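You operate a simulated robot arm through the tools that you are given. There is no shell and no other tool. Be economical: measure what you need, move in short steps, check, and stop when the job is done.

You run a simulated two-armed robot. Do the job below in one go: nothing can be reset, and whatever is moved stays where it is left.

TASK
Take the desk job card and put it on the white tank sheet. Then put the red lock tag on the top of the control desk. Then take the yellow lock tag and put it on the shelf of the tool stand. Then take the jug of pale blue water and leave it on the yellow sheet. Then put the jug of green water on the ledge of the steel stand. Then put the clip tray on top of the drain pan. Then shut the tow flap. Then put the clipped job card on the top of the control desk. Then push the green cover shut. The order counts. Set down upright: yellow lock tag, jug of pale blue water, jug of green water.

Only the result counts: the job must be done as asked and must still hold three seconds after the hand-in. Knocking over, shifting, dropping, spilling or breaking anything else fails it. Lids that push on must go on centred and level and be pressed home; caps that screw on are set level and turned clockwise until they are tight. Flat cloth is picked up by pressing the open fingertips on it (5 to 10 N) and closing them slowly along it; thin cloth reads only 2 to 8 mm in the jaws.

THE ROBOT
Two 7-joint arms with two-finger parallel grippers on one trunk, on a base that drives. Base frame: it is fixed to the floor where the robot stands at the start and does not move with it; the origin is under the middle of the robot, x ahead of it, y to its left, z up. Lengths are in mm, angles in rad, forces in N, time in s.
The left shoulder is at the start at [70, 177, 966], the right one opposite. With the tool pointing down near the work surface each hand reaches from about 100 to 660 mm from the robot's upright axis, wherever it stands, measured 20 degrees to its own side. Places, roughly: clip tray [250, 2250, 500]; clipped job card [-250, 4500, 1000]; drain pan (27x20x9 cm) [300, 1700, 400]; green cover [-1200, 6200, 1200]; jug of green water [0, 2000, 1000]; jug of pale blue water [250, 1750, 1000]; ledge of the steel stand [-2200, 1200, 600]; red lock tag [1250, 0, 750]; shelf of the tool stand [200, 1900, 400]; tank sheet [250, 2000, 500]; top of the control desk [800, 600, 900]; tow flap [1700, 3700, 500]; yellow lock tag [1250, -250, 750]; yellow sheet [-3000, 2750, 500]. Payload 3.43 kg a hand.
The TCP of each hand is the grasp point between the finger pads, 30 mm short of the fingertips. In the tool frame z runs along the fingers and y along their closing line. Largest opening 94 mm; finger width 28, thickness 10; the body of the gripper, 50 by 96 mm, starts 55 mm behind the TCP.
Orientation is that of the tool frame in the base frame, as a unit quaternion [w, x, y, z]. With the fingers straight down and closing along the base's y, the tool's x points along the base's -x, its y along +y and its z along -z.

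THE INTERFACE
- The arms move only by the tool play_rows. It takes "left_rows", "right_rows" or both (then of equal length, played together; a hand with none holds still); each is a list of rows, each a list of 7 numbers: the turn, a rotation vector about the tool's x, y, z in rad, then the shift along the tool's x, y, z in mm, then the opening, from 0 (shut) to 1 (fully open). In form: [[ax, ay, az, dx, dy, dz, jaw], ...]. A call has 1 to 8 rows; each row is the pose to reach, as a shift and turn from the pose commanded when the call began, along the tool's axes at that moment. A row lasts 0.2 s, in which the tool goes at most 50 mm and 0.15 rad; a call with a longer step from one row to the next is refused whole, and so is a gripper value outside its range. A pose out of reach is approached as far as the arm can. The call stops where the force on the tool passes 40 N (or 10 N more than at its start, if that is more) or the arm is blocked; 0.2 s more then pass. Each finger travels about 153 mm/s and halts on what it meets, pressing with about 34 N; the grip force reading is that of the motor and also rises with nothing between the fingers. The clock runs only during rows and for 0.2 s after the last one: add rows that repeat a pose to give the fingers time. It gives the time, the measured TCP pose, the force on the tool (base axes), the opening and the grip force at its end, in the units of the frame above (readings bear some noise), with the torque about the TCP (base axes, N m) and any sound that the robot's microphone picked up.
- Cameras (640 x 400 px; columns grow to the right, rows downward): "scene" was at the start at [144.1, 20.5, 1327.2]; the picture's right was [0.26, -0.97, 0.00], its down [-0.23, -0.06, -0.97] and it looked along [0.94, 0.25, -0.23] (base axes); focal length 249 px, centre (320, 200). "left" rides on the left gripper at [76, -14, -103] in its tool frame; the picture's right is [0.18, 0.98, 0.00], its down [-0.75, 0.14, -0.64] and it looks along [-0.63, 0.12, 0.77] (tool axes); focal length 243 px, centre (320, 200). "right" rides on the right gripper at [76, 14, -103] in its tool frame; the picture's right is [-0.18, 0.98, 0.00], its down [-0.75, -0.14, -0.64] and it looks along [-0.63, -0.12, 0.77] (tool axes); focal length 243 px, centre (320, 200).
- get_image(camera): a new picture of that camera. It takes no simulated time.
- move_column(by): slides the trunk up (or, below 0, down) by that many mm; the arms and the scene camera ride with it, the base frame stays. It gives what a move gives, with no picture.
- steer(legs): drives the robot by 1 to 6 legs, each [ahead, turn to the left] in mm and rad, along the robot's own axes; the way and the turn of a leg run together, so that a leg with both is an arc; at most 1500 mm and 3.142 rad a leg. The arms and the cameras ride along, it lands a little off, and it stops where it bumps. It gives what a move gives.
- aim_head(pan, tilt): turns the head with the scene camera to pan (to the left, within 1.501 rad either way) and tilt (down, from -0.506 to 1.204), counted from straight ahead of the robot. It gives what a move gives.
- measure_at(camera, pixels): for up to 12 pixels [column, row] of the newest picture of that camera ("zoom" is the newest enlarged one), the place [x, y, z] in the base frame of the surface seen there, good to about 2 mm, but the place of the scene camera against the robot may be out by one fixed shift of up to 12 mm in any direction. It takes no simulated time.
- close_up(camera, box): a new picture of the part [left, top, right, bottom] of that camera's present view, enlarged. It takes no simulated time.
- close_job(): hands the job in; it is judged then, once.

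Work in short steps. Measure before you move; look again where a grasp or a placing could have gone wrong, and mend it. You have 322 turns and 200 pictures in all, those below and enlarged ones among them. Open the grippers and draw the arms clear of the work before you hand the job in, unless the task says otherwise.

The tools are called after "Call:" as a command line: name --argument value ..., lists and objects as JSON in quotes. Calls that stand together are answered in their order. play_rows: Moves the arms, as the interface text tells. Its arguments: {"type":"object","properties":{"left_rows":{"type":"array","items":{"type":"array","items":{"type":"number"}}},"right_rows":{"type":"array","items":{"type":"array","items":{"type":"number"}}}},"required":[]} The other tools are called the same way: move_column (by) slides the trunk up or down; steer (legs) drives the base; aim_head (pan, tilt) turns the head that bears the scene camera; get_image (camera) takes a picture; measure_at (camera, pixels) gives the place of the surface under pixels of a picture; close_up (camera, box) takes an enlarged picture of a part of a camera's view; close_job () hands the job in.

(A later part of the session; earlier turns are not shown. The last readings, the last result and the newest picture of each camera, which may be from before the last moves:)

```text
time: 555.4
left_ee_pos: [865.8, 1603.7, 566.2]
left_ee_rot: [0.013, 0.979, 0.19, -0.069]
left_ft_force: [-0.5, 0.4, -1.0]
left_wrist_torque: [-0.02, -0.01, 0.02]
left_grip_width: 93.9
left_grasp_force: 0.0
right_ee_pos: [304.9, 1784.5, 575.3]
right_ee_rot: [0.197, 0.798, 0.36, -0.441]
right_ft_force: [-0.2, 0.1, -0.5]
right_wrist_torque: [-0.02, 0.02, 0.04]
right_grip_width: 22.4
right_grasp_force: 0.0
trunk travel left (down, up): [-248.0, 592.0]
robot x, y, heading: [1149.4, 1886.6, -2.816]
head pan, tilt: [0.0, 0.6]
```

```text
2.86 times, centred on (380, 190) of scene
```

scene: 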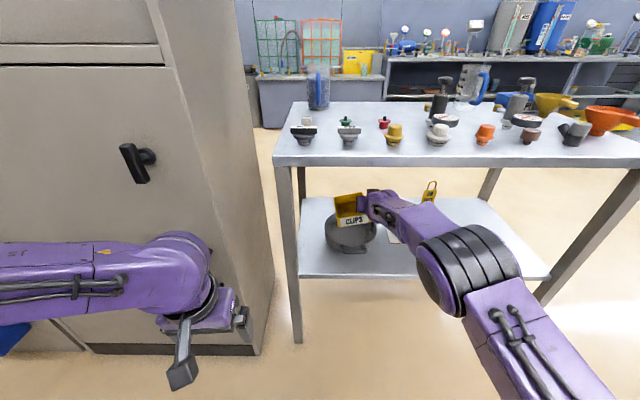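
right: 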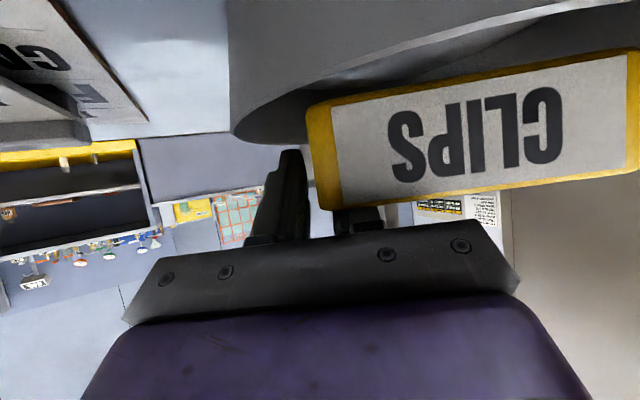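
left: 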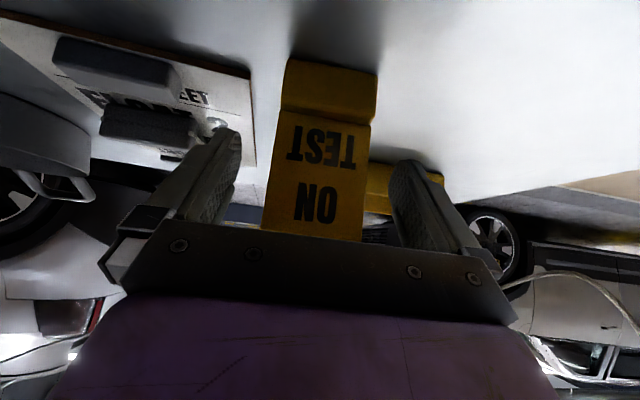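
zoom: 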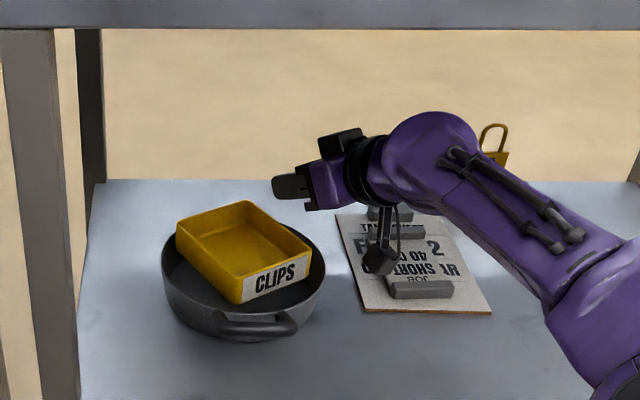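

The clip tray rests in the drain pan. I'll back out and turn to face the SUV's nose for the tow flap.

Call:
steer --legs '[[-420, 0], [0, -2.0]]'

Call:
aim_head --pan 0.0 --tilt 0.3

Call:
get_image --camera "scene"

```text
time: 562.8
left_ee_pos: [1415.2, 2399.4, 566.5]
left_ee_rot: [0.052, -0.688, 0.722, 0.047]
left_ft_force: [-0.2, -0.3, -0.5]
left_wrist_torque: [-0.02, 0.02, 0.02]
left_grip_width: 94.1
left_grasp_force: 0.0
right_ee_pos: [1812.0, 2832.4, 576.5]
right_ee_rot: [-0.265, 0.734, -0.477, -0.405]
right_ft_force: [0.3, 0.1, 0.5]
right_wrist_torque: [-0.01, 0.0, -0.01]
right_grip_width: 22.7
right_grasp_force: 0.0
trunk travel left (down, up): [-248.0, 592.0]
robot x, y, heading: [1550.6, 2024.6, 1.468]
head pan, tilt: [0.0, 0.6]
```

```text
time: 563.6
left_ee_pos: [1414.7, 2400.2, 567.6]
left_ee_rot: [0.052, -0.688, 0.722, 0.047]
left_ft_force: [0.1, -0.8, 0.1]
left_wrist_torque: [0.0, 0.02, 0.01]
left_grip_width: 93.9
left_grasp_force: 0.1
right_ee_pos: [1812.4, 2833.4, 576.1]
right_ee_rot: [-0.265, 0.734, -0.477, -0.405]
right_ft_force: [-0.5, -0.4, 1.1]
right_wrist_torque: [0.0, 0.01, -0.01]
right_grip_width: 22.8
right_grasp_force: 0.1
trunk travel left (down, up): [-248.0, 592.0]
robot x, y, heading: [1552.8, 2019.6, 1.472]
head pan, tilt: [0.0, 0.3]
```

```text
37 pictures are left
```

scene: 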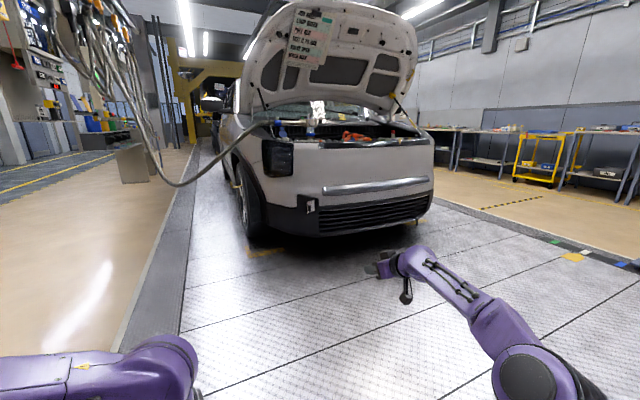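

The open flap shows at about (310,205) on the bumper's left. I'll zoom and measure it.

Call:
close_up --camera "scene" --box '[260, 170, 370, 250]'

Call:
measure_at --camera "zoom" --pixels '[[285, 170], [305, 175], [290, 200], [270, 175], [330, 170], [240, 190], [400, 150], [400, 240], [240, 130], [300, 230]]'

```text
5.00 times, centred on (315, 210) of scene
```

zoom: 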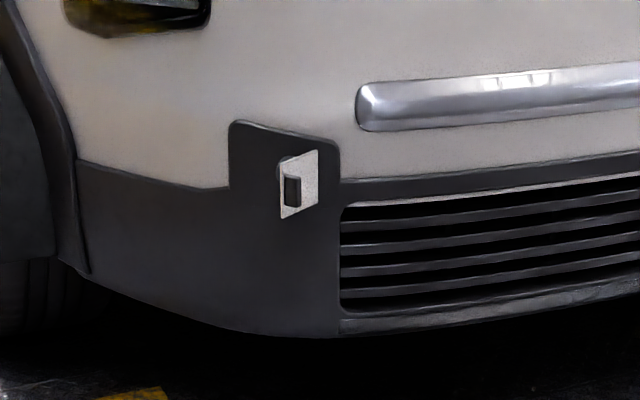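

```text
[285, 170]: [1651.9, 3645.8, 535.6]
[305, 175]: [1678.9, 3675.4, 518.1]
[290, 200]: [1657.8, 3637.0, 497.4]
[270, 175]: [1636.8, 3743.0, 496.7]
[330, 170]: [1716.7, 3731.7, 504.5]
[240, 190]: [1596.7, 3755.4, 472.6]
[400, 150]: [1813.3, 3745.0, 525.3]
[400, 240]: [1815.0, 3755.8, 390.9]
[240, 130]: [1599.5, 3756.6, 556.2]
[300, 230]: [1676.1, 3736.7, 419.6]
```

The flap's hinge is on its right (x≈1705, y≈3735), and its free edge stands out at about (1655,3640), z≈495–540. I'll drive up, and straighten and close the right hand to use as a pusher.

Call:
steer --legs '[[0, 0.11], [600, 0]]'

Call:
play_rows --right_rows '[[0.11, 0, 0.07, 0, 0, 0, 0.1], [0.22, 0, 0.14, 0, 0, 0, 0], [0.33, 0, 0.21, 0, 0, 0, 0], [0.437, 0, 0.281, 0, 0, 0, 0], [0.437, 0, 0.281, 20, 0, 13, 0], [0.437, 0, 0.281, 38, 0, 24, 0]]'

Call:
get_image --camera "right"

```text
time: 567.6
left_ee_pos: [1361.2, 2995.2, 566.0]
left_ee_rot: [-0.049, 0.732, -0.678, -0.051]
left_ft_force: [-0.2, -0.8, 0.4]
left_wrist_torque: [0.0, 0.0, -0.03]
left_grip_width: 94.0
left_grasp_force: 0.0
right_ee_pos: [1701.3, 3474.1, 575.7]
right_ee_rot: [-0.24, 0.762, -0.431, -0.421]
right_ft_force: [-0.6, 0.1, 1.0]
right_wrist_torque: [0.01, 0.02, 0.0]
right_grip_width: 22.8
right_grasp_force: 0.0
trunk travel left (down, up): [-248.0, 592.0]
robot x, y, heading: [1548.0, 2638.5, 1.594]
head pan, tilt: [0.0, 0.3]
```

```text
time: 569.0
left_ee_pos: [1360.7, 2995.5, 566.2]
left_ee_rot: [-0.049, 0.732, -0.678, -0.05]
left_ft_force: [-1.0, -0.9, -0.7]
left_wrist_torque: [0.0, -0.01, 0.02]
left_grip_width: 93.9
left_grasp_force: 0.1
right_ee_pos: [1701.6, 3476.6, 529.4]
right_ee_rot: [-0.338, 0.625, -0.613, -0.346]
right_ft_force: [-0.5, -0.6, -0.3]
right_wrist_torque: [-0.02, 0.01, 0.0]
right_grip_width: 0.0
right_grasp_force: 33.0
trunk travel left (down, up): [-248.0, 592.0]
robot x, y, heading: [1545.6, 2638.7, 1.593]
head pan, tilt: [0.0, 0.3]
```

```text
35 pictures are left
```

right: 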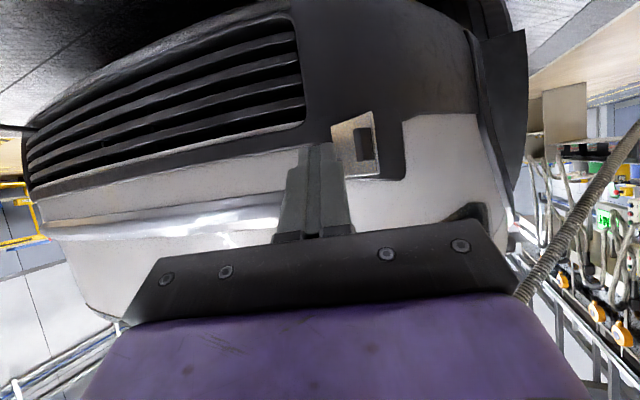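

Call:
measure_at --camera "right" --pixels '[[372, 120], [377, 170], [337, 133], [350, 168], [345, 145], [335, 115], [330, 150], [390, 140], [360, 165]]'

```text
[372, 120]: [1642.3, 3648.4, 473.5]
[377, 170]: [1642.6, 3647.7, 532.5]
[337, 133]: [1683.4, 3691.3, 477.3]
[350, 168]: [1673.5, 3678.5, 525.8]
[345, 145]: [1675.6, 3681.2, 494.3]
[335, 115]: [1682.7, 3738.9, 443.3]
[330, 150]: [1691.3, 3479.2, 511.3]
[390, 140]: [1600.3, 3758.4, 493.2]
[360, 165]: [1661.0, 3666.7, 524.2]
```

The flap's free edge is at (1642,3648), and it closes towards +y. I'll line the closed fingertips up at x≈1655 and z≈505 and advance to just short of it.

Call:
play_rows --right_rows '[[0, 0, 0, 7, 46, 4, 0], [0, 0, 0, -16, 46, 41, 0], [0, 0, 0, -39, 46, 77, 0], [0, 0, 0, -62, 46, 114, 0]]'

Call:
play_rows --right_rows '[[0, 0, 0, -8, 0, 13, 0], [0, 0, 0, -16, 0, 25, 0], [0, 0, 0, -24, 2, 38, 0], [0, 0, 0, -32, 4, 51, 0], [0, 0, 0, -40, 6, 64, 0], [0, 0, 0, -46, 8, 73, 0], [0, 0, 0, -51, 10, 81, 0], [0, 0, 0, -56, 10, 90, 0]]'

Call:
close_up --camera "scene" --box '[240, 130, 440, 260]'

```text
time: 570.0
left_ee_pos: [1361.3, 2996.6, 566.9]
left_ee_rot: [-0.049, 0.732, -0.678, -0.051]
left_ft_force: [-0.8, 0.0, -0.2]
left_wrist_torque: [0.01, 0.02, 0.02]
left_grip_width: 94.2
left_grasp_force: 0.0
right_ee_pos: [1686.7, 3492.2, 512.1]
right_ee_rot: [-0.337, 0.624, -0.613, -0.347]
right_ft_force: [0.5, 0.4, 0.4]
right_wrist_torque: [0.04, -0.01, 0.03]
right_grip_width: 0.1
right_grasp_force: 33.3
right hand out of reach, approached as far as the arm can: row 2, 3, 4
trunk travel left (down, up): [-248.0, 592.0]
robot x, y, heading: [1543.1, 2642.9, 1.595]
head pan, tilt: [0.0, 0.3]
```

```text
time: 571.8
left_ee_pos: [1360.3, 2995.4, 565.9]
left_ee_rot: [-0.049, 0.732, -0.678, -0.051]
left_ft_force: [0.7, 0.0, -0.1]
left_wrist_torque: [-0.01, -0.03, -0.01]
left_grip_width: 93.6
left_grasp_force: 0.1
right_ee_pos: [1685.8, 3490.6, 512.7]
right_ee_rot: [-0.338, 0.624, -0.613, -0.347]
right_ft_force: [0.1, -0.2, -0.8]
right_wrist_torque: [-0.03, 0.0, 0.0]
right_grip_width: 0.0
right_grasp_force: 32.9
right hand out of reach, approached as far as the arm can: row 1, 2, 3, 4, 5, 6, 7, 8
trunk travel left (down, up): [-248.0, 592.0]
robot x, y, heading: [1544.2, 2639.8, 1.592]
head pan, tilt: [0.0, 0.3]
```

```text
3.08 times, centred on (340, 195) of scene
```

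zoom: 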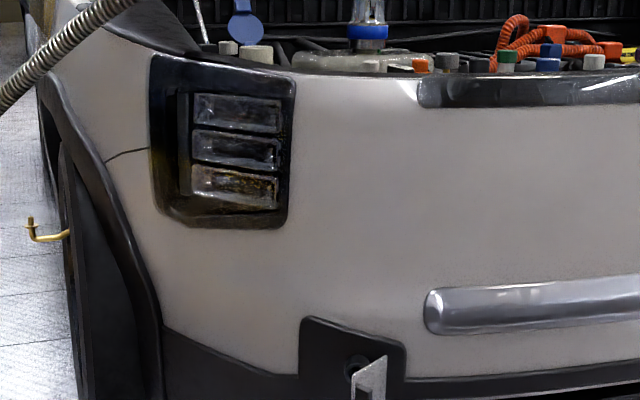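

The arm is at full reach. I'll draw the hand back, drive the base 190 closer and push with the arm.

Call:
play_rows --right_rows '[[0, 0, 0, 22, -2, -35, 0], [0, 0, 0, 44, -4, -70, 0], [0, 0, 0, 66, -5, -105, 0], [0, 0, 0, 88, -6, -140, 0], [0, 0, 0, 110, -8, -175, 0], [0, 0, 0, 130, -9, -208, 0], [0, 0, 0, 147, -10, -235, 0], [0, 0, 0, 147, -10, -235, 0]]'

Call:
steer --legs '[[150, 0]]'

```text
time: 573.6
left_ee_pos: [1360.2, 2995.6, 566.9]
left_ee_rot: [-0.05, 0.732, -0.678, -0.05]
left_ft_force: [-0.1, -0.7, -0.8]
left_wrist_torque: [0.02, 0.0, -0.03]
left_grip_width: 93.8
left_grasp_force: 0.0
right_ee_pos: [1698.4, 3218.7, 512.8]
right_ee_rot: [-0.338, 0.625, -0.612, -0.347]
right_ft_force: [0.2, 0.6, -0.1]
right_wrist_torque: [-0.01, 0.0, 0.0]
right_grip_width: 0.0
right_grasp_force: 32.6
right hand out of reach, approached as far as the arm can: row 1
trunk travel left (down, up): [-248.0, 592.0]
robot x, y, heading: [1544.3, 2640.4, 1.592]
head pan, tilt: [0.0, 0.3]
```

```text
time: 575.0
left_ee_pos: [1357.8, 3147.0, 566.0]
left_ee_rot: [-0.049, 0.732, -0.678, -0.051]
left_ft_force: [0.3, -0.8, 0.3]
left_wrist_torque: [0.01, -0.02, -0.01]
left_grip_width: 94.2
left_grasp_force: 0.1
right_ee_pos: [1697.0, 3370.6, 512.1]
right_ee_rot: [-0.337, 0.625, -0.613, -0.347]
right_ft_force: [0.6, 0.1, 0.6]
right_wrist_torque: [0.0, -0.01, 0.0]
right_grip_width: 0.2
right_grasp_force: 33.4
trunk travel left (down, up): [-248.0, 592.0]
robot x, y, heading: [1540.0, 2790.8, 1.59]
head pan, tilt: [0.0, 0.3]
```

Call:
steer --legs '[[130, 0]]'

Call:
play_rows --right_rows '[[0, 0, 0, 0, 30, 0, 0], [0, 0, 0, -12, 42, 20, 0], [0, 0, 0, -30, 42, 48, 0], [0, 0, 0, -48, 42, 76, 0], [0, 0, 0, -58, 42, 92, 0]]'

Call:
get_image --camera "right"

```text
time: 576.3
left_ee_pos: [1354.6, 3280.0, 567.0]
left_ee_rot: [-0.049, 0.732, -0.678, -0.05]
left_ft_force: [0.0, 0.3, 0.5]
left_wrist_torque: [-0.01, 0.0, 0.0]
left_grip_width: 94.0
left_grasp_force: 0.0
right_ee_pos: [1691.9, 3503.5, 513.3]
right_ee_rot: [-0.336, 0.626, -0.613, -0.346]
right_ft_force: [0.2, -0.3, -0.1]
right_wrist_torque: [-0.02, -0.02, 0.01]
right_grip_width: 0.0
right_grasp_force: 32.8
trunk travel left (down, up): [-248.0, 592.0]
robot x, y, heading: [1540.1, 2922.8, 1.591]
head pan, tilt: [0.0, 0.3]
```

```text
time: 577.5
left_ee_pos: [1353.7, 3278.3, 566.6]
left_ee_rot: [-0.051, 0.732, -0.678, -0.052]
left_ft_force: [-0.4, 0.3, 0.0]
left_wrist_torque: [0.0, 0.01, 0.03]
left_grip_width: 93.9
left_grasp_force: 0.0
right_ee_pos: [1652.5, 3612.5, 518.8]
right_ee_rot: [0.332, -0.615, 0.622, 0.353]
right_ft_force: [-7.7, -7.6, 4.6]
right_wrist_torque: [0.08, 0.09, 0.24]
right_grip_width: 0.0
right_grasp_force: 33.4
trunk travel left (down, up): [-248.0, 592.0]
robot x, y, heading: [1535.5, 2920.1, 1.594]
head pan, tilt: [0.0, 0.3]
```

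```text
33 pictures are left
```

right: 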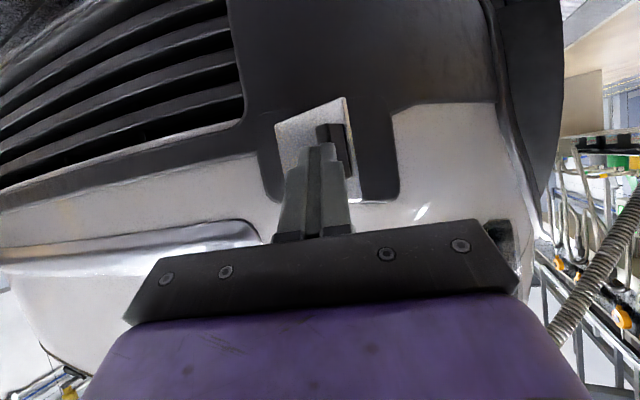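

Contact is made (about 11 N). I'll keep pushing towards the bumper with the fingertips.

Call:
play_rows --right_rows '[[0, 0, 0, -8, 1, 13, 0], [0, 0, 0, -16, 3, 25, 0], [0, 0, 0, -24, 5, 38, 0], [0, 0, 0, -32, 7, 51, 0], [0, 0, 0, -40, 9, 64, 0], [0, 0, 0, -46, 10, 73, 0], [0, 0, 0, -51, 10, 82, 0], [0, 0, 0, -55, 10, 88, 0]]'

Call:
get_image --camera "right"

```text
time: 578.7
left_ee_pos: [1355.8, 3277.4, 567.9]
left_ee_rot: [-0.052, 0.731, -0.678, -0.052]
left_ft_force: [0.4, 0.0, 0.6]
left_wrist_torque: [0.05, 0.02, 0.04]
left_grip_width: 94.1
left_grasp_force: 0.1
right_ee_pos: [1643.3, 3678.2, 512.2]
right_ee_rot: [-0.337, 0.623, -0.617, -0.343]
right_ft_force: [-1.6, -28.2, 11.6]
right_wrist_torque: [0.23, -0.1, -0.13]
right_grip_width: 0.1
right_grasp_force: 33.1
trunk travel left (down, up): [-248.0, 592.0]
robot x, y, heading: [1541.4, 2922.7, 1.59]
head pan, tilt: [0.0, 0.3]
stopped in row 5 (right hand): the force on the tool passed its limit (the readings are from after the stop); the commanded pose is now the measured one
```

```text
32 pictures are left
```

right: 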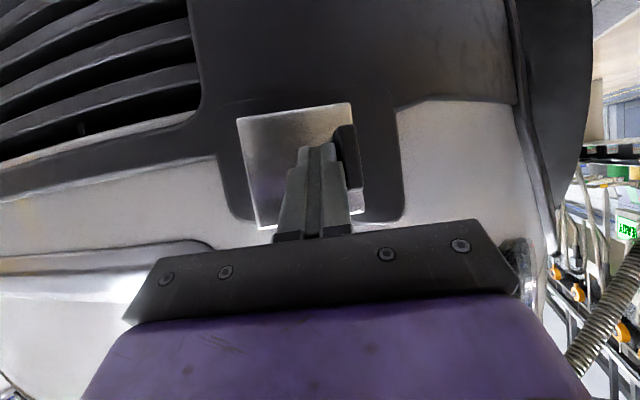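

The flap is almost shut. I'll measure how far it stands off the bumper.

Call:
measure_at --camera "right" --pixels '[[243, 125], [346, 108], [262, 215], [280, 150], [355, 205], [225, 180], [375, 160], [375, 200], [300, 95], [347, 155]]'

```text
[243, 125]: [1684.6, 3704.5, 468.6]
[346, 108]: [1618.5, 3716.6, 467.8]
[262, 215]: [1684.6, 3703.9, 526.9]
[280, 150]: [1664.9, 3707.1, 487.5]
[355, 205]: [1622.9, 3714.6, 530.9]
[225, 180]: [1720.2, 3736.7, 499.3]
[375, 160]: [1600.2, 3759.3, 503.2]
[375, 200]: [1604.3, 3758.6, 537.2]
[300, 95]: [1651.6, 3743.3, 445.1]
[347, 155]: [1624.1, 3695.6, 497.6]
```

The flap is now parallel to the bumper panel (hinge side y≈3704, free side ≈3716), which looks like its stop. I'll press once more near the free edge to be sure.

Call:
play_rows --right_rows '[[0, 0, 0, 8, 0, -13, 0], [0, 0, 0, 8, 18, -13, 0], [0, 0, 0, 3, 18, -4, 0], [0, 0, 0, -1, 18, 2, 0], [0, 0, 0, -5, 18, 8, 0], [0, 0, 0, -9, 18, 14, 0], [0, 0, 0, -13, 18, 21, 0]]'

Call:
play_rows --right_rows '[[0, 0, 0, 20, 0, -32, 0], [0, 0, 0, 45, 0, -70, 0], [0, 0, 0, 65, 0, -105, 0]]'

Call:
get_image --camera "right"

```text
time: 579.4
left_ee_pos: [1355.4, 3280.2, 567.3]
left_ee_rot: [-0.049, 0.73, -0.679, -0.052]
left_ft_force: [0.0, 0.9, 0.1]
left_wrist_torque: [-0.03, -0.02, 0.0]
left_grip_width: 93.8
left_grasp_force: 0.0
right_ee_pos: [1638.6, 3669.9, 509.5]
right_ee_rot: [0.337, -0.615, 0.626, 0.34]
right_ft_force: [8.4, -6.6, 3.5]
right_wrist_torque: [0.1, -0.01, -0.21]
right_grip_width: 0.0
right_grasp_force: 33.4
trunk travel left (down, up): [-248.0, 592.0]
robot x, y, heading: [1538.9, 2928.0, 1.582]
head pan, tilt: [0.0, 0.3]
stopped in row 3 (right hand): the force on the tool passed its limit (the readings are from after the stop); the commanded pose is now the measured one
```

```text
time: 579.9
left_ee_pos: [1356.1, 3279.6, 567.2]
left_ee_rot: [-0.047, 0.73, -0.68, -0.051]
left_ft_force: [-0.2, 0.5, 0.8]
left_wrist_torque: [0.03, -0.01, 0.04]
left_grip_width: 93.9
left_grasp_force: 0.1
right_ee_pos: [1651.2, 3636.0, 511.0]
right_ee_rot: [0.345, -0.608, 0.63, 0.339]
right_ft_force: [5.8, 3.8, -0.1]
right_wrist_torque: [0.07, -0.13, -0.19]
right_grip_width: 0.0
right_grasp_force: 32.4
trunk travel left (down, up): [-248.0, 592.0]
robot x, y, heading: [1535.5, 2924.4, 1.578]
head pan, tilt: [0.0, 0.3]
stopped in row 2 (right hand): the force on the tool passed its limit (the readings are from after the stop); the commanded pose is now the measured one
```

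```text
31 pictures are left
```

right: 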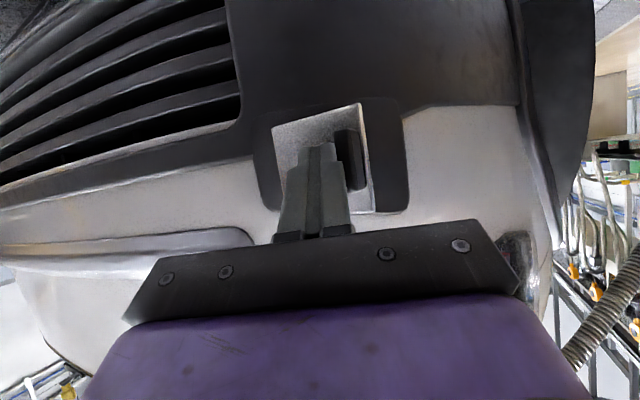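

Pulling back with the finger against the flap's knob reopened it a little. I'll move sideways off the knob first, then re-push and withdraw cleanly.

Call:
play_rows --right_rows '[[0, 0, 0, 0, -8, 0, 0], [0, 0, 0, 0, -14, 0, 0], [0, 0, 0, 8, -14, -13, 0], [0, 0, 0, 16, -14, -26, 0]]'

Call:
get_image --camera "right"

Call:
measure_at --camera "right" --pixels '[[320, 130], [300, 135], [350, 120], [355, 190], [340, 155], [285, 140], [345, 200]]'

```text
time: 580.9
left_ee_pos: [1356.0, 3281.8, 566.4]
left_ee_rot: [-0.048, 0.729, -0.68, -0.051]
left_ft_force: [0.4, 0.7, 0.5]
left_wrist_torque: [-0.01, 0.0, -0.03]
left_grip_width: 93.8
left_grasp_force: 0.0
right_ee_pos: [1666.1, 3605.0, 509.9]
right_ee_rot: [0.343, -0.61, 0.629, 0.34]
right_ft_force: [-0.5, -0.6, -0.2]
right_wrist_torque: [0.02, -0.03, 0.01]
right_grip_width: 0.0
right_grasp_force: 33.0
trunk travel left (down, up): [-248.0, 592.0]
robot x, y, heading: [1544.1, 2924.7, 1.578]
head pan, tilt: [0.0, 0.3]
```

```text
30 pictures are left
```

right: 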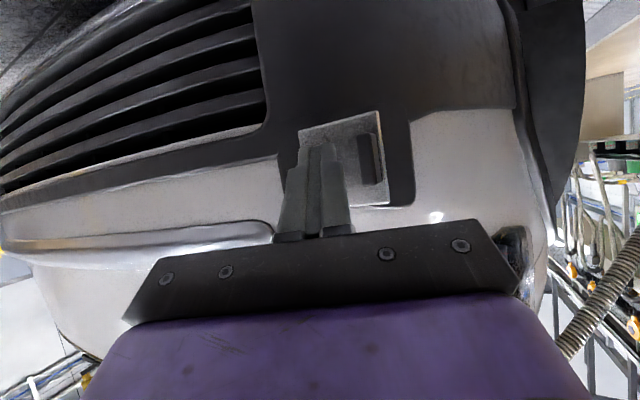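

```text
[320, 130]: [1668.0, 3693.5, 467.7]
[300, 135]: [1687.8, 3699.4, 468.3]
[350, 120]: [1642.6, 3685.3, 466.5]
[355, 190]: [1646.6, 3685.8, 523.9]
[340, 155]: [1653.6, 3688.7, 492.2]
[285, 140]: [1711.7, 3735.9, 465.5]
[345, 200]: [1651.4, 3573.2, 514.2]
```

The flap is free, about 0.5 rad from its stop. I'll push squarely on its knob near the free edge, following its arc, then withdraw straight back.

Call:
play_rows --right_rows '[[0, 0, 0, 0, 24, 0, 0], [0, 0, 0, -8, 24, 12.7, 0], [0, 0, 0, -16, 30, 25, 0], [0, 0, 0, -24, 36, 38, 0], [0, 0, 0, -32, 42, 51, 0], [0, 0, 0, -37, 44, 59, 0], [0, 0, 0, -42.6, 44, 68, 0]]'

Call:
play_rows --right_rows '[[0, 0, 0, 16, 0, -25, 0], [0, 0, 0, 40, 0, -63, 0], [0, 0, 0, 60, 0, -95, 0]]'

Call:
get_image --camera "right"

```text
time: 582.1
left_ee_pos: [1356.8, 3278.0, 568.8]
left_ee_rot: [-0.051, 0.729, -0.681, -0.054]
left_ft_force: [-0.6, -0.4, 0.3]
left_wrist_torque: [0.0, -0.03, 0.03]
left_grip_width: 94.1
left_grasp_force: 0.0
right_ee_pos: [1633.0, 3662.9, 511.3]
right_ee_rot: [0.343, -0.604, 0.636, 0.337]
right_ft_force: [-2.5, -31.8, 14.5]
right_wrist_torque: [0.34, 0.05, 0.21]
right_grip_width: 0.0
right_grasp_force: 33.1
trunk travel left (down, up): [-248.0, 592.0]
robot x, y, heading: [1538.0, 2919.4, 1.581]
head pan, tilt: [0.0, 0.3]
stopped in row 6 (right hand): the force on the tool passed its limit (the readings are from after the stop); the commanded pose is now the measured one
```

```text
time: 583.0
left_ee_pos: [1357.1, 3282.3, 567.0]
left_ee_rot: [-0.05, 0.728, -0.681, -0.053]
left_ft_force: [0.2, -0.1, 0.1]
left_wrist_torque: [-0.01, -0.02, -0.01]
left_grip_width: 94.0
left_grasp_force: 0.0
right_ee_pos: [1627.4, 3554.6, 508.3]
right_ee_rot: [0.341, -0.602, 0.64, 0.335]
right_ft_force: [0.2, 0.0, -0.7]
right_wrist_torque: [0.01, 0.0, -0.02]
right_grip_width: 0.1
right_grasp_force: 33.0
trunk travel left (down, up): [-248.0, 592.0]
robot x, y, heading: [1537.1, 2920.6, 1.585]
head pan, tilt: [0.0, 0.3]
```

```text
29 pictures are left
```

right: 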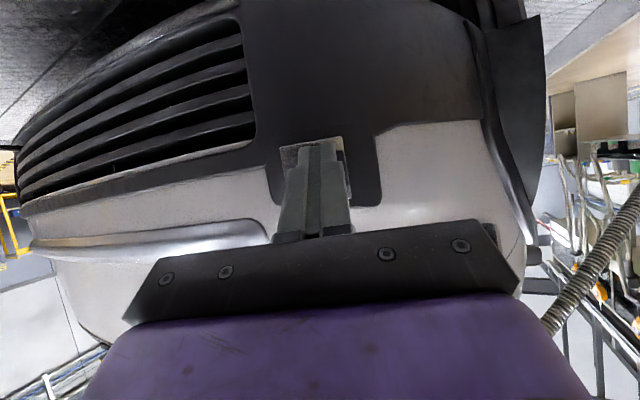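

Call:
measure_at --camera "right" --pixels '[[285, 152], [290, 152], [338, 143], [348, 190], [300, 148], [287, 165], [275, 150], [360, 160]]'

```text
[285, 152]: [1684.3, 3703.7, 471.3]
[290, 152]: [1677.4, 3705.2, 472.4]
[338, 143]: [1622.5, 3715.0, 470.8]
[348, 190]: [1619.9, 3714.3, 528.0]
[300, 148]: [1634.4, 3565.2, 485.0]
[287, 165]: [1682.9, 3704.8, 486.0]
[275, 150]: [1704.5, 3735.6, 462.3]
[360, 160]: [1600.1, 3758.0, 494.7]
```

The flap sits parallel at its stop and stays there (slope matches the bumper). Next is the clipped job card near (-250,4500,1000), so I'll drive west into the aisle and look.

Call:
steer --legs '[[-200, 0], [0, 1.39], [1100, 0], [1080, 0], [0, -1.2]]'

Call:
move_column --by 300

Call:
aim_head --pan 0.0 --tilt 0.2

Call:
get_image --camera "scene"

```text
time: 601.4
left_ee_pos: [-860.3, 3402.2, 567.3]
left_ee_rot: [-0.043, 0.793, -0.605, -0.057]
left_ft_force: [-0.6, 0.0, -0.1]
left_wrist_torque: [0.01, 0.0, 0.0]
left_grip_width: 94.0
left_grasp_force: 0.1
right_ee_pos: [-649.4, 3721.5, 510.7]
right_ee_rot: [-0.305, 0.662, -0.577, -0.369]
right_ft_force: [-0.6, -0.9, -0.2]
right_wrist_torque: [0.01, 0.02, -0.01]
right_grip_width: 0.0
right_grasp_force: 32.7
trunk travel left (down, up): [-248.0, 592.0]
robot x, y, heading: [-609.9, 3085.0, 1.774]
head pan, tilt: [0.0, 0.3]
```

```text
time: 604.4
left_ee_pos: [-860.1, 3401.2, 866.7]
left_ee_rot: [-0.044, 0.793, -0.606, -0.056]
left_ft_force: [0.7, 0.7, 0.3]
left_wrist_torque: [0.02, 0.0, -0.01]
left_grip_width: 94.1
left_grasp_force: 0.2
right_ee_pos: [-650.0, 3723.6, 810.9]
right_ee_rot: [-0.305, 0.661, -0.578, -0.369]
right_ft_force: [0.5, -0.1, 0.9]
right_wrist_torque: [-0.01, 0.04, -0.01]
right_grip_width: 0.0
right_grasp_force: 32.7
trunk travel left (down, up): [-548.0, 292.0]
robot x, y, heading: [-613.1, 3084.3, 1.776]
head pan, tilt: [0.0, 0.3]
```

```text
time: 605.0
left_ee_pos: [-859.4, 3401.8, 866.5]
left_ee_rot: [-0.043, 0.793, -0.605, -0.057]
left_ft_force: [-0.3, -0.6, 0.1]
left_wrist_torque: [0.03, -0.02, 0.0]
left_grip_width: 94.1
left_grasp_force: 0.1
right_ee_pos: [-650.6, 3723.0, 811.3]
right_ee_rot: [-0.305, 0.661, -0.577, -0.37]
right_ft_force: [-0.5, 0.0, 0.3]
right_wrist_torque: [0.04, -0.03, -0.04]
right_grip_width: 0.1
right_grasp_force: 33.0
trunk travel left (down, up): [-548.0, 292.0]
robot x, y, heading: [-611.7, 3086.4, 1.774]
head pan, tilt: [0.0, 0.201]
```

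```text
28 pictures are left
```

scene: 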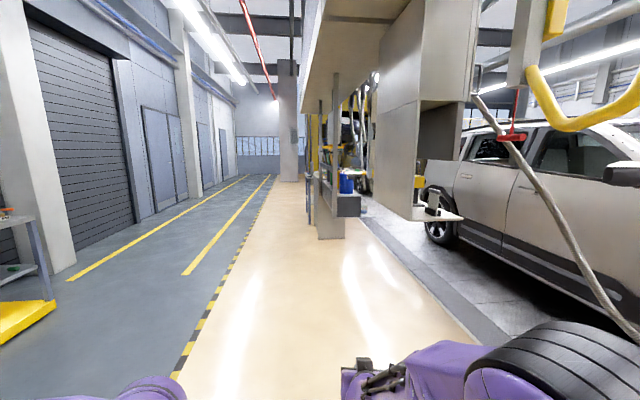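

A hanging console with a small shelf is ahead at (435,210). I'll zoom there.

Call:
close_up --camera "scene" --box '[310, 120, 480, 250]'

Call:
measure_at --camera "zoom" --pixels '[[480, 310], [490, 300], [475, 345], [545, 355], [410, 350], [470, 320], [505, 350], [440, 200], [350, 300], [140, 320], [395, 290]]'

```text
3.08 times, centred on (395, 185) of scene
```

zoom: 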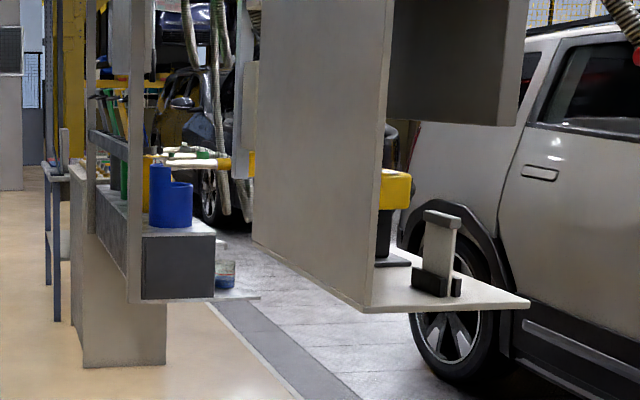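

```text
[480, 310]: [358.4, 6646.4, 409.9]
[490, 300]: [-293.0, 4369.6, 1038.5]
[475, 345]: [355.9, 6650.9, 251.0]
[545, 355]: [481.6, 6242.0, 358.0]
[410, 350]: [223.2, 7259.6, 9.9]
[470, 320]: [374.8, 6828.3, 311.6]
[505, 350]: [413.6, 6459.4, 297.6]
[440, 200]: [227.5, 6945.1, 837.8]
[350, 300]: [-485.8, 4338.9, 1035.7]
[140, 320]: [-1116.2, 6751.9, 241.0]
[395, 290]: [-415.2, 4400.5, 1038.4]
```

Call:
measure_at --camera "zoom" --pixels '[[440, 240], [428, 217], [455, 222], [430, 282], [455, 288], [432, 260], [450, 262], [415, 285], [460, 300], [520, 302], [395, 220], [383, 110]]'

Call:
close_up --camera "scene" --box '[410, 170, 480, 230]'

```text
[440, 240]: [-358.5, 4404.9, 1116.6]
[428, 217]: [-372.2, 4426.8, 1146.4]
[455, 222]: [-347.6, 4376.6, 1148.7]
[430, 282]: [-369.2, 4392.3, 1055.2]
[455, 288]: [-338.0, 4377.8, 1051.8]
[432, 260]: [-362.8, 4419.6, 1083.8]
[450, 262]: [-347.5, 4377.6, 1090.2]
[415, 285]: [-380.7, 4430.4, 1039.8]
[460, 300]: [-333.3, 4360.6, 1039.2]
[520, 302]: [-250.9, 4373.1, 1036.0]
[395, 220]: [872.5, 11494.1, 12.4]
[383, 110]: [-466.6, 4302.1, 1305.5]
```

```text
6.67 times, centred on (445, 200) of scene
```

zoom: 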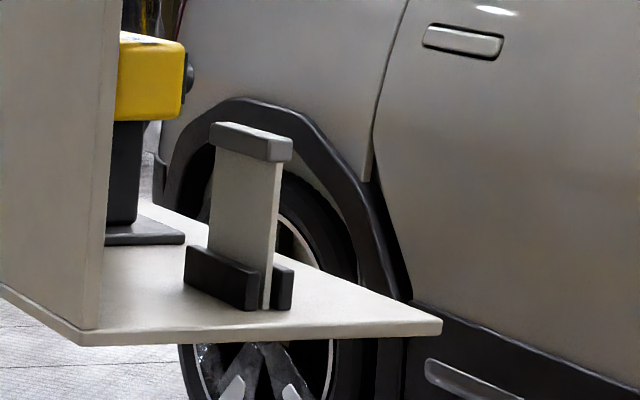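

The card stands in a slot between two black bars on the shelf, near (-360,4402), top z≈1147, its plane running along heading ≈2.02. Before approaching I'll check where the hanging hose is.

Call:
measure_at --camera "scene" --pixels '[[520, 150], [560, 215], [600, 280], [630, 330], [515, 135], [575, 115], [600, 125], [480, 97], [440, 60], [350, 60], [330, 150], [390, 140]]'

Call:
measure_at --camera "zoom" --pixels '[[250, 140], [245, 200], [225, 275], [285, 290], [275, 300], [215, 240], [268, 215], [430, 325], [95, 335], [60, 150], [150, 225], [150, 90]]'

```text
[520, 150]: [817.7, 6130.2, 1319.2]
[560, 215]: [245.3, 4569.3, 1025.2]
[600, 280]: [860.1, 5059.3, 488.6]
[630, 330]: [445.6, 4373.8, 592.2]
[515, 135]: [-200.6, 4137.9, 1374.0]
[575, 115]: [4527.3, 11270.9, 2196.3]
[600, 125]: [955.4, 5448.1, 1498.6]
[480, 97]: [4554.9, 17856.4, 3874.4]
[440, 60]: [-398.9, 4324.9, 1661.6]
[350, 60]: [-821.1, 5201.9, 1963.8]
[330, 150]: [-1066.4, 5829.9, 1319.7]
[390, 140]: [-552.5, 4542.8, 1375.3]
```

```text
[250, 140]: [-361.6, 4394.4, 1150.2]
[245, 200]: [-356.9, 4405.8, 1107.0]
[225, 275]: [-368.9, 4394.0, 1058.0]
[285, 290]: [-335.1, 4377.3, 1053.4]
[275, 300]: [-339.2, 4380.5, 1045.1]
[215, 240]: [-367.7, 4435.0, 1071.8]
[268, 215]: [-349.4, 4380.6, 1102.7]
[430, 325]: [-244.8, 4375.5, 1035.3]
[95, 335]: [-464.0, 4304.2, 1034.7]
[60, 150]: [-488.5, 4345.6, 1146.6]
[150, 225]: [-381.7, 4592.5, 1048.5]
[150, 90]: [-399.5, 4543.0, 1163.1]
```

I'll use the left hand, whose elbow then stays away from the red hanging pull at (-200,4138,1374). First I'll retract the right hand, raise the trunk, and drive to (132,3753) facing along the card's plane.

Call:
play_rows --right_rows '[[0, 0, 0, 24, 0, -38, 0], [0, 0, 0, 48, 0, -76, 0], [0, 0, 0, 72, 0, -114, 0], [0, 0, 0, 96, 0, -152, 0], [0, 0, 0, 120, 0, -190, 0], [0, 0, 0, 140, 0, -222, 0]]'

Call:
move_column --by 285

Call:
steer --legs '[[0, -1.043], [960, 0], [0, 1.285]]'

Call:
aim_head --pan 0.2 --tilt 0.6

Call:
get_image --camera "scene"

```text
time: 606.4
left_ee_pos: [-860.3, 3401.2, 866.9]
left_ee_rot: [-0.045, 0.792, -0.606, -0.057]
left_ft_force: [-0.8, 0.3, 0.2]
left_wrist_torque: [-0.01, -0.02, -0.02]
left_grip_width: 94.0
left_grasp_force: 0.0
right_ee_pos: [-632.3, 3474.3, 808.6]
right_ee_rot: [-0.307, 0.661, -0.577, -0.368]
right_ft_force: [-0.4, 0.7, -0.8]
right_wrist_torque: [-0.02, -0.03, -0.01]
right_grip_width: 0.0
right_grasp_force: 32.9
right hand out of reach, approached as far as the arm can: row 6
trunk travel left (down, up): [-548.0, 292.0]
robot x, y, heading: [-612.1, 3084.3, 1.775]
head pan, tilt: [0.0, 0.201]
```

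```text
time: 609.3
left_ee_pos: [-859.9, 3401.9, 1151.1]
left_ee_rot: [-0.044, 0.792, -0.606, -0.057]
left_ft_force: [0.0, -0.1, -0.2]
left_wrist_torque: [0.02, -0.02, 0.01]
left_grip_width: 94.1
left_grasp_force: 0.1
right_ee_pos: [-631.1, 3475.8, 1094.8]
right_ee_rot: [-0.306, 0.662, -0.577, -0.369]
right_ft_force: [0.5, -0.1, 0.2]
right_wrist_torque: [0.04, 0.0, 0.03]
right_grip_width: 0.0
right_grasp_force: 33.1
trunk travel left (down, up): [-833.0, 7.0]
robot x, y, heading: [-613.9, 3082.8, 1.772]
head pan, tilt: [0.0, 0.201]
```

```text
time: 615.2
left_ee_pos: [-40.5, 3810.2, 1154.4]
left_ee_rot: [0.066, -0.359, 0.93, 0.041]
left_ft_force: [-3.2, -3.1, -1.8]
left_wrist_torque: [0.21, -0.27, -0.07]
left_grip_width: 94.0
left_grasp_force: 0.0
right_ee_pos: [150.0, 3659.7, 1114.7]
right_ee_rot: [0.462, -0.278, 0.824, 0.174]
right_ft_force: [1.4, 1.3, -0.1]
right_wrist_torque: [-0.09, 0.1, 0.0]
right_grip_width: 0.0
right_grasp_force: 32.7
trunk travel left (down, up): [-833.0, 7.0]
robot x, y, heading: [-176.5, 3465.5, 0.715]
head pan, tilt: [0.0, 0.201]
stopped in leg 2: the robot was blocked; the commanded pose is now the measured one
```

```text
time: 616.1
left_ee_pos: [-38.8, 3817.1, 1152.8]
left_ee_rot: [0.073, -0.339, 0.937, 0.051]
left_ft_force: [0.0, -0.2, -0.5]
left_wrist_torque: [-0.02, 0.03, 0.02]
left_grip_width: 94.2
left_grasp_force: 0.0
right_ee_pos: [145.6, 3672.5, 1104.6]
right_ee_rot: [0.448, -0.3, 0.823, 0.179]
right_ft_force: [0.8, -0.8, 1.1]
right_wrist_torque: [0.01, 0.0, 0.01]
right_grip_width: 0.1
right_grasp_force: 32.4
trunk travel left (down, up): [-833.0, 7.0]
robot x, y, heading: [-171.7, 3466.3, 0.716]
head pan, tilt: [0.201, 0.6]
```

```text
25 pictures are left
```

scene: 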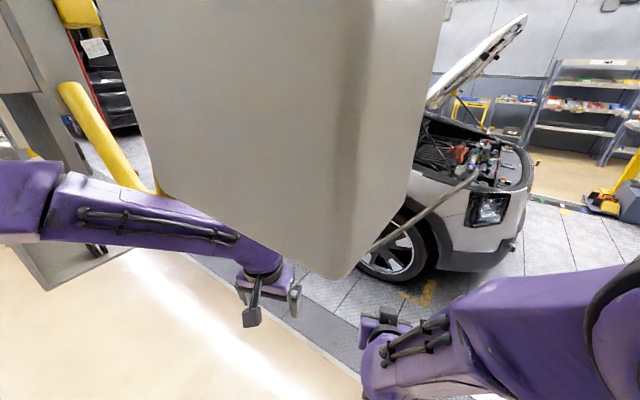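

A hanging pendant box blocks the way at head height. I'll measure it.

Call:
measure_at --camera "scene" --pixels '[[160, 190], [340, 275], [250, 235], [400, 200], [250, 100], [340, 100], [420, 100], [80, 100], [150, 170]]'

Call:
steer --legs '[[-250, 0]]'

```text
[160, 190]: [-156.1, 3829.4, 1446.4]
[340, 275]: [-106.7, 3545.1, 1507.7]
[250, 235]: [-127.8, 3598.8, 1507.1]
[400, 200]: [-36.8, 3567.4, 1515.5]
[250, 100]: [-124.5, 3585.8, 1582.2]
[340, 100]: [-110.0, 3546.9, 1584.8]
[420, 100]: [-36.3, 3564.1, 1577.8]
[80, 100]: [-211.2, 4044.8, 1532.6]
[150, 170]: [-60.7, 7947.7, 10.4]
```

```text
time: 616.8
left_ee_pos: [-8.0, 3819.4, 1117.5]
left_ee_rot: [0.022, -0.224, 0.971, 0.075]
left_ft_force: [0.4, 0.1, -0.3]
left_wrist_torque: [-0.01, 0.04, -0.02]
left_grip_width: 94.1
left_grasp_force: 0.1
right_ee_pos: [210.1, 3681.2, 1063.9]
right_ee_rot: [0.404, -0.354, 0.833, 0.134]
right_ft_force: [-0.5, 0.1, -0.3]
right_wrist_torque: [-0.04, 0.05, 0.02]
right_grip_width: 0.0
right_grasp_force: 33.4
trunk travel left (down, up): [-833.0, 7.0]
robot x, y, heading: [-176.9, 3460.9, 0.722]
head pan, tilt: [0.201, 0.6]
stopped in leg 1: the robot was blocked; the commanded pose is now the measured one
```

The box's bottom is at z≈1507 and my head is against it. I'll lower the trunk by 285 to get below it.

Call:
move_column --by -285

Call:
get_image --camera "scene"

```text
time: 617.1
left_ee_pos: [3.1, 3811.5, 1087.2]
left_ee_rot: [-0.038, -0.151, 0.985, 0.075]
left_ft_force: [2.6, 1.9, -0.1]
left_wrist_torque: [-0.19, 0.24, 0.03]
left_grip_width: 93.9
left_grasp_force: 0.0
right_ee_pos: [253.4, 3668.6, 1026.8]
right_ee_rot: [0.379, -0.367, 0.845, 0.086]
right_ft_force: [0.3, 0.4, -0.1]
right_wrist_torque: [0.01, 0.02, 0.01]
right_grip_width: 0.2
right_grasp_force: 33.2
trunk travel left (down, up): [-831.0, 9.0]
robot x, y, heading: [-177.7, 3458.5, 0.727]
head pan, tilt: [0.201, 0.6]
stopped: the arm was blocked; the commanded pose is now the measured one
```

```text
24 pictures are left
```

scene: 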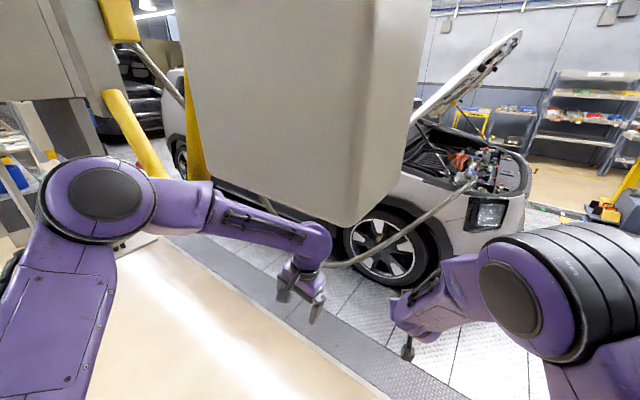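

The body is strained against the box, as happened at the stand. A small reverse step freed it then, so I'll try that again.

Call:
steer --legs '[[-20, 0]]'

Call:
steer --legs '[[-60, 0]]'

```text
time: 617.9
left_ee_pos: [48.2, 3834.7, 980.8]
left_ee_rot: [-0.184, -0.013, 0.983, 0.016]
left_ft_force: [-9.7, -3.5, 4.8]
left_wrist_torque: [0.14, -0.95, -0.15]
left_grip_width: 93.9
left_grasp_force: 0.0
right_ee_pos: [344.8, 3686.6, 919.2]
right_ee_rot: [0.303, -0.377, 0.875, 0.017]
right_ft_force: [5.0, 2.7, -3.0]
right_wrist_torque: [-0.11, 0.19, -0.02]
right_grip_width: 0.0
right_grasp_force: 32.6
trunk travel left (down, up): [-831.0, 9.0]
robot x, y, heading: [-184.8, 3453.7, 0.742]
head pan, tilt: [0.201, 0.6]
stopped in leg 1: the robot was blocked; the commanded pose is now the measured one
```

```text
time: 618.6
left_ee_pos: [80.1, 3863.6, 953.9]
left_ee_rot: [-0.183, -0.051, 0.982, 0.007]
left_ft_force: [-0.1, -0.8, -0.3]
left_wrist_torque: [0.01, 0.0, 0.01]
left_grip_width: 93.9
left_grasp_force: 0.1
right_ee_pos: [375.3, 3692.2, 879.0]
right_ee_rot: [0.275, -0.375, 0.885, 0.009]
right_ft_force: [0.6, 0.4, -0.3]
right_wrist_torque: [0.01, 0.05, 0.03]
right_grip_width: 0.0
right_grasp_force: 33.2
trunk travel left (down, up): [-831.0, 9.0]
robot x, y, heading: [-186.7, 3450.0, 0.74]
head pan, tilt: [0.201, 0.6]
stopped in leg 1: the robot was blocked; the commanded pose is now the measured one
```

Call:
aim_head --pan 0.6 --tilt 0.3

Call:
get_image --camera "scene"

```text
time: 619.5
left_ee_pos: [90.0, 3864.3, 950.2]
left_ee_rot: [-0.189, -0.05, 0.981, 0.007]
left_ft_force: [0.2, 0.5, 0.8]
left_wrist_torque: [0.01, 0.01, 0.07]
left_grip_width: 94.2
left_grasp_force: 0.1
right_ee_pos: [395.6, 3686.1, 877.1]
right_ee_rot: [0.269, -0.354, 0.895, 0.017]
right_ft_force: [-0.1, 0.0, 0.5]
right_wrist_torque: [0.0, 0.0, -0.01]
right_grip_width: 0.2
right_grasp_force: 33.3
trunk travel left (down, up): [-831.0, 9.0]
robot x, y, heading: [-186.4, 3446.7, 0.735]
head pan, tilt: [0.6, 0.3]
```

```text
23 pictures are left
```

scene: 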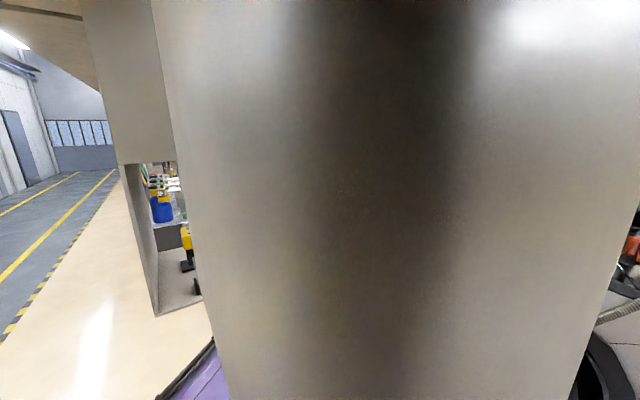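

Probably the left forearm, raised high, is hooked beside the box. The hands have already dropped, so I'll try lowering the trunk again.

Call:
move_column --by -200

```text
time: 621.6
left_ee_pos: [89.9, 3878.8, 741.2]
left_ee_rot: [-0.189, -0.049, 0.981, -0.002]
left_ft_force: [-0.6, 0.2, -0.6]
left_wrist_torque: [-0.05, 0.01, 0.0]
left_grip_width: 94.1
left_grasp_force: 0.1
right_ee_pos: [383.8, 3713.3, 670.7]
right_ee_rot: [0.268, -0.38, 0.885, 0.006]
right_ft_force: [0.1, 0.0, -0.6]
right_wrist_torque: [-0.01, 0.0, -0.02]
right_grip_width: 0.4
right_grasp_force: 32.6
trunk travel left (down, up): [-631.0, 209.0]
robot x, y, heading: [-186.0, 3447.1, 0.737]
head pan, tilt: [0.6, 0.3]
```

Free now. I'll look ahead again.

Call:
aim_head --pan 0.6 --tilt 0.3

Call:
get_image --camera "scene"

```text
time: 622.2
left_ee_pos: [91.0, 3880.1, 740.9]
left_ee_rot: [-0.19, -0.048, 0.981, -0.002]
left_ft_force: [0.7, 1.2, 0.1]
left_wrist_torque: [-0.06, -0.01, 0.02]
left_grip_width: 94.0
left_grasp_force: 0.1
right_ee_pos: [383.7, 3712.8, 667.5]
right_ee_rot: [0.267, -0.382, 0.885, 0.005]
right_ft_force: [-0.3, -0.9, -0.3]
right_wrist_torque: [0.0, 0.02, -0.04]
right_grip_width: 0.0
right_grasp_force: 33.0
trunk travel left (down, up): [-631.0, 209.0]
robot x, y, heading: [-188.9, 3450.4, 0.74]
head pan, tilt: [0.6, 0.3]
```

```text
22 pictures are left
```

scene: 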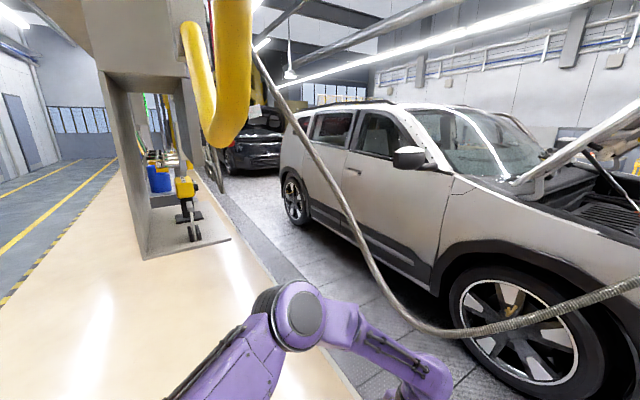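

Call:
measure_at --camera "scene" --pixels '[[222, 140], [192, 60], [235, 60], [265, 80], [330, 180], [400, 320], [190, 185], [193, 235], [190, 215], [225, 238], [150, 255], [520, 320]]'

Call:
close_up --camera "scene" --box '[130, 150, 250, 270]'

```text
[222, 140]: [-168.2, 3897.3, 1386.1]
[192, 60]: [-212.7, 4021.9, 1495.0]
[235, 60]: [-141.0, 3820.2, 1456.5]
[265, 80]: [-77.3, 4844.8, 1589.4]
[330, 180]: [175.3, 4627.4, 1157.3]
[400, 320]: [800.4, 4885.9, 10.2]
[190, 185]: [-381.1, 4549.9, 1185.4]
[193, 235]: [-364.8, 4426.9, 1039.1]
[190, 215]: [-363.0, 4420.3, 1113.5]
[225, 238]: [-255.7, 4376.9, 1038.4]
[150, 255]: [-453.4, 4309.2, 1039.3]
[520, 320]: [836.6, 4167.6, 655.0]
```

```text
3.33 times, centred on (190, 210) of scene
```

zoom: 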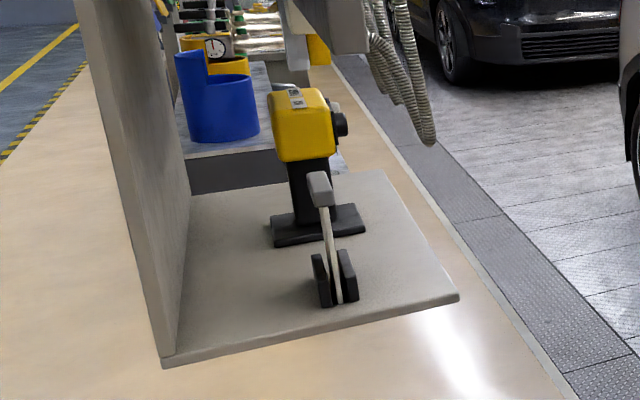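

The card is edge-on from here, with its plane along heading ≈1.87. I'll lower the trunk by 85 so my head passes under the pendant and yellow loop, then move to (31,3696) and face the card.

Call:
move_column --by -85

Call:
steer --legs '[[0, 0.1], [318, 0], [0, 1.03]]'

```text
time: 623.4
left_ee_pos: [91.1, 3879.6, 656.9]
left_ee_rot: [-0.189, -0.048, 0.981, -0.001]
left_ft_force: [0.2, 0.2, -0.2]
left_wrist_torque: [-0.03, -0.01, -0.01]
left_grip_width: 94.0
left_grasp_force: 0.2
right_ee_pos: [384.3, 3711.6, 583.0]
right_ee_rot: [0.268, -0.381, 0.885, 0.005]
right_ft_force: [0.1, 0.3, -0.1]
right_wrist_torque: [0.01, 0.01, 0.0]
right_grip_width: 0.0
right_grasp_force: 32.8
trunk travel left (down, up): [-546.0, 294.0]
robot x, y, heading: [-188.8, 3452.4, 0.737]
head pan, tilt: [0.6, 0.3]
```

```text
time: 624.3
left_ee_pos: [70.4, 3892.4, 656.6]
left_ee_rot: [-0.189, -0.069, 0.979, -0.007]
left_ft_force: [-0.6, 0.5, -1.2]
left_wrist_torque: [-0.02, -0.01, -0.02]
left_grip_width: 93.9
left_grasp_force: 0.0
right_ee_pos: [370.0, 3737.0, 585.1]
right_ee_rot: [0.268, -0.399, 0.877, 0.01]
right_ft_force: [0.1, 0.4, 0.6]
right_wrist_torque: [-0.04, 0.0, -0.01]
right_grip_width: 0.1
right_grasp_force: 32.7
trunk travel left (down, up): [-546.0, 294.0]
robot x, y, heading: [-190.8, 3450.4, 0.774]
head pan, tilt: [0.6, 0.3]
stopped in leg 1: the robot was blocked; the commanded pose is now the measured one
```

Blocked again on turning. I'll look to the left and down.

Call:
aim_head --pan 1.2 --tilt 0.5

Call:
get_image --camera "scene"

```text
time: 625.3
left_ee_pos: [72.9, 3889.8, 656.7]
left_ee_rot: [-0.189, -0.069, 0.98, -0.005]
left_ft_force: [-0.1, -0.4, -0.8]
left_wrist_torque: [0.01, 0.0, 0.03]
left_grip_width: 93.9
left_grasp_force: 0.1
right_ee_pos: [370.7, 3737.5, 584.7]
right_ee_rot: [0.268, -0.399, 0.877, 0.011]
right_ft_force: [0.2, 0.3, 0.4]
right_wrist_torque: [-0.01, 0.0, 0.01]
right_grip_width: 0.0
right_grasp_force: 32.9
trunk travel left (down, up): [-546.0, 294.0]
robot x, y, heading: [-189.2, 3447.7, 0.772]
head pan, tilt: [1.201, 0.499]
```

```text
20 pictures are left
```

scene: 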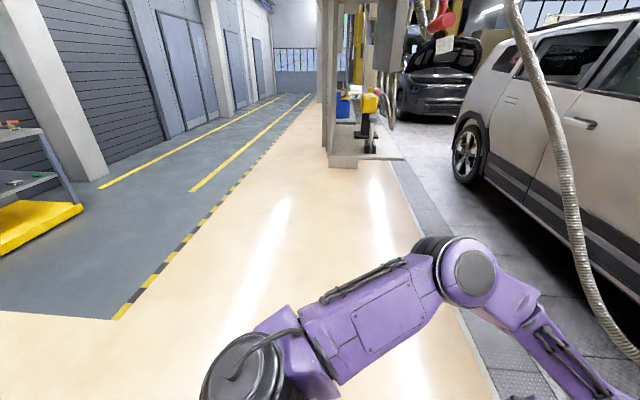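

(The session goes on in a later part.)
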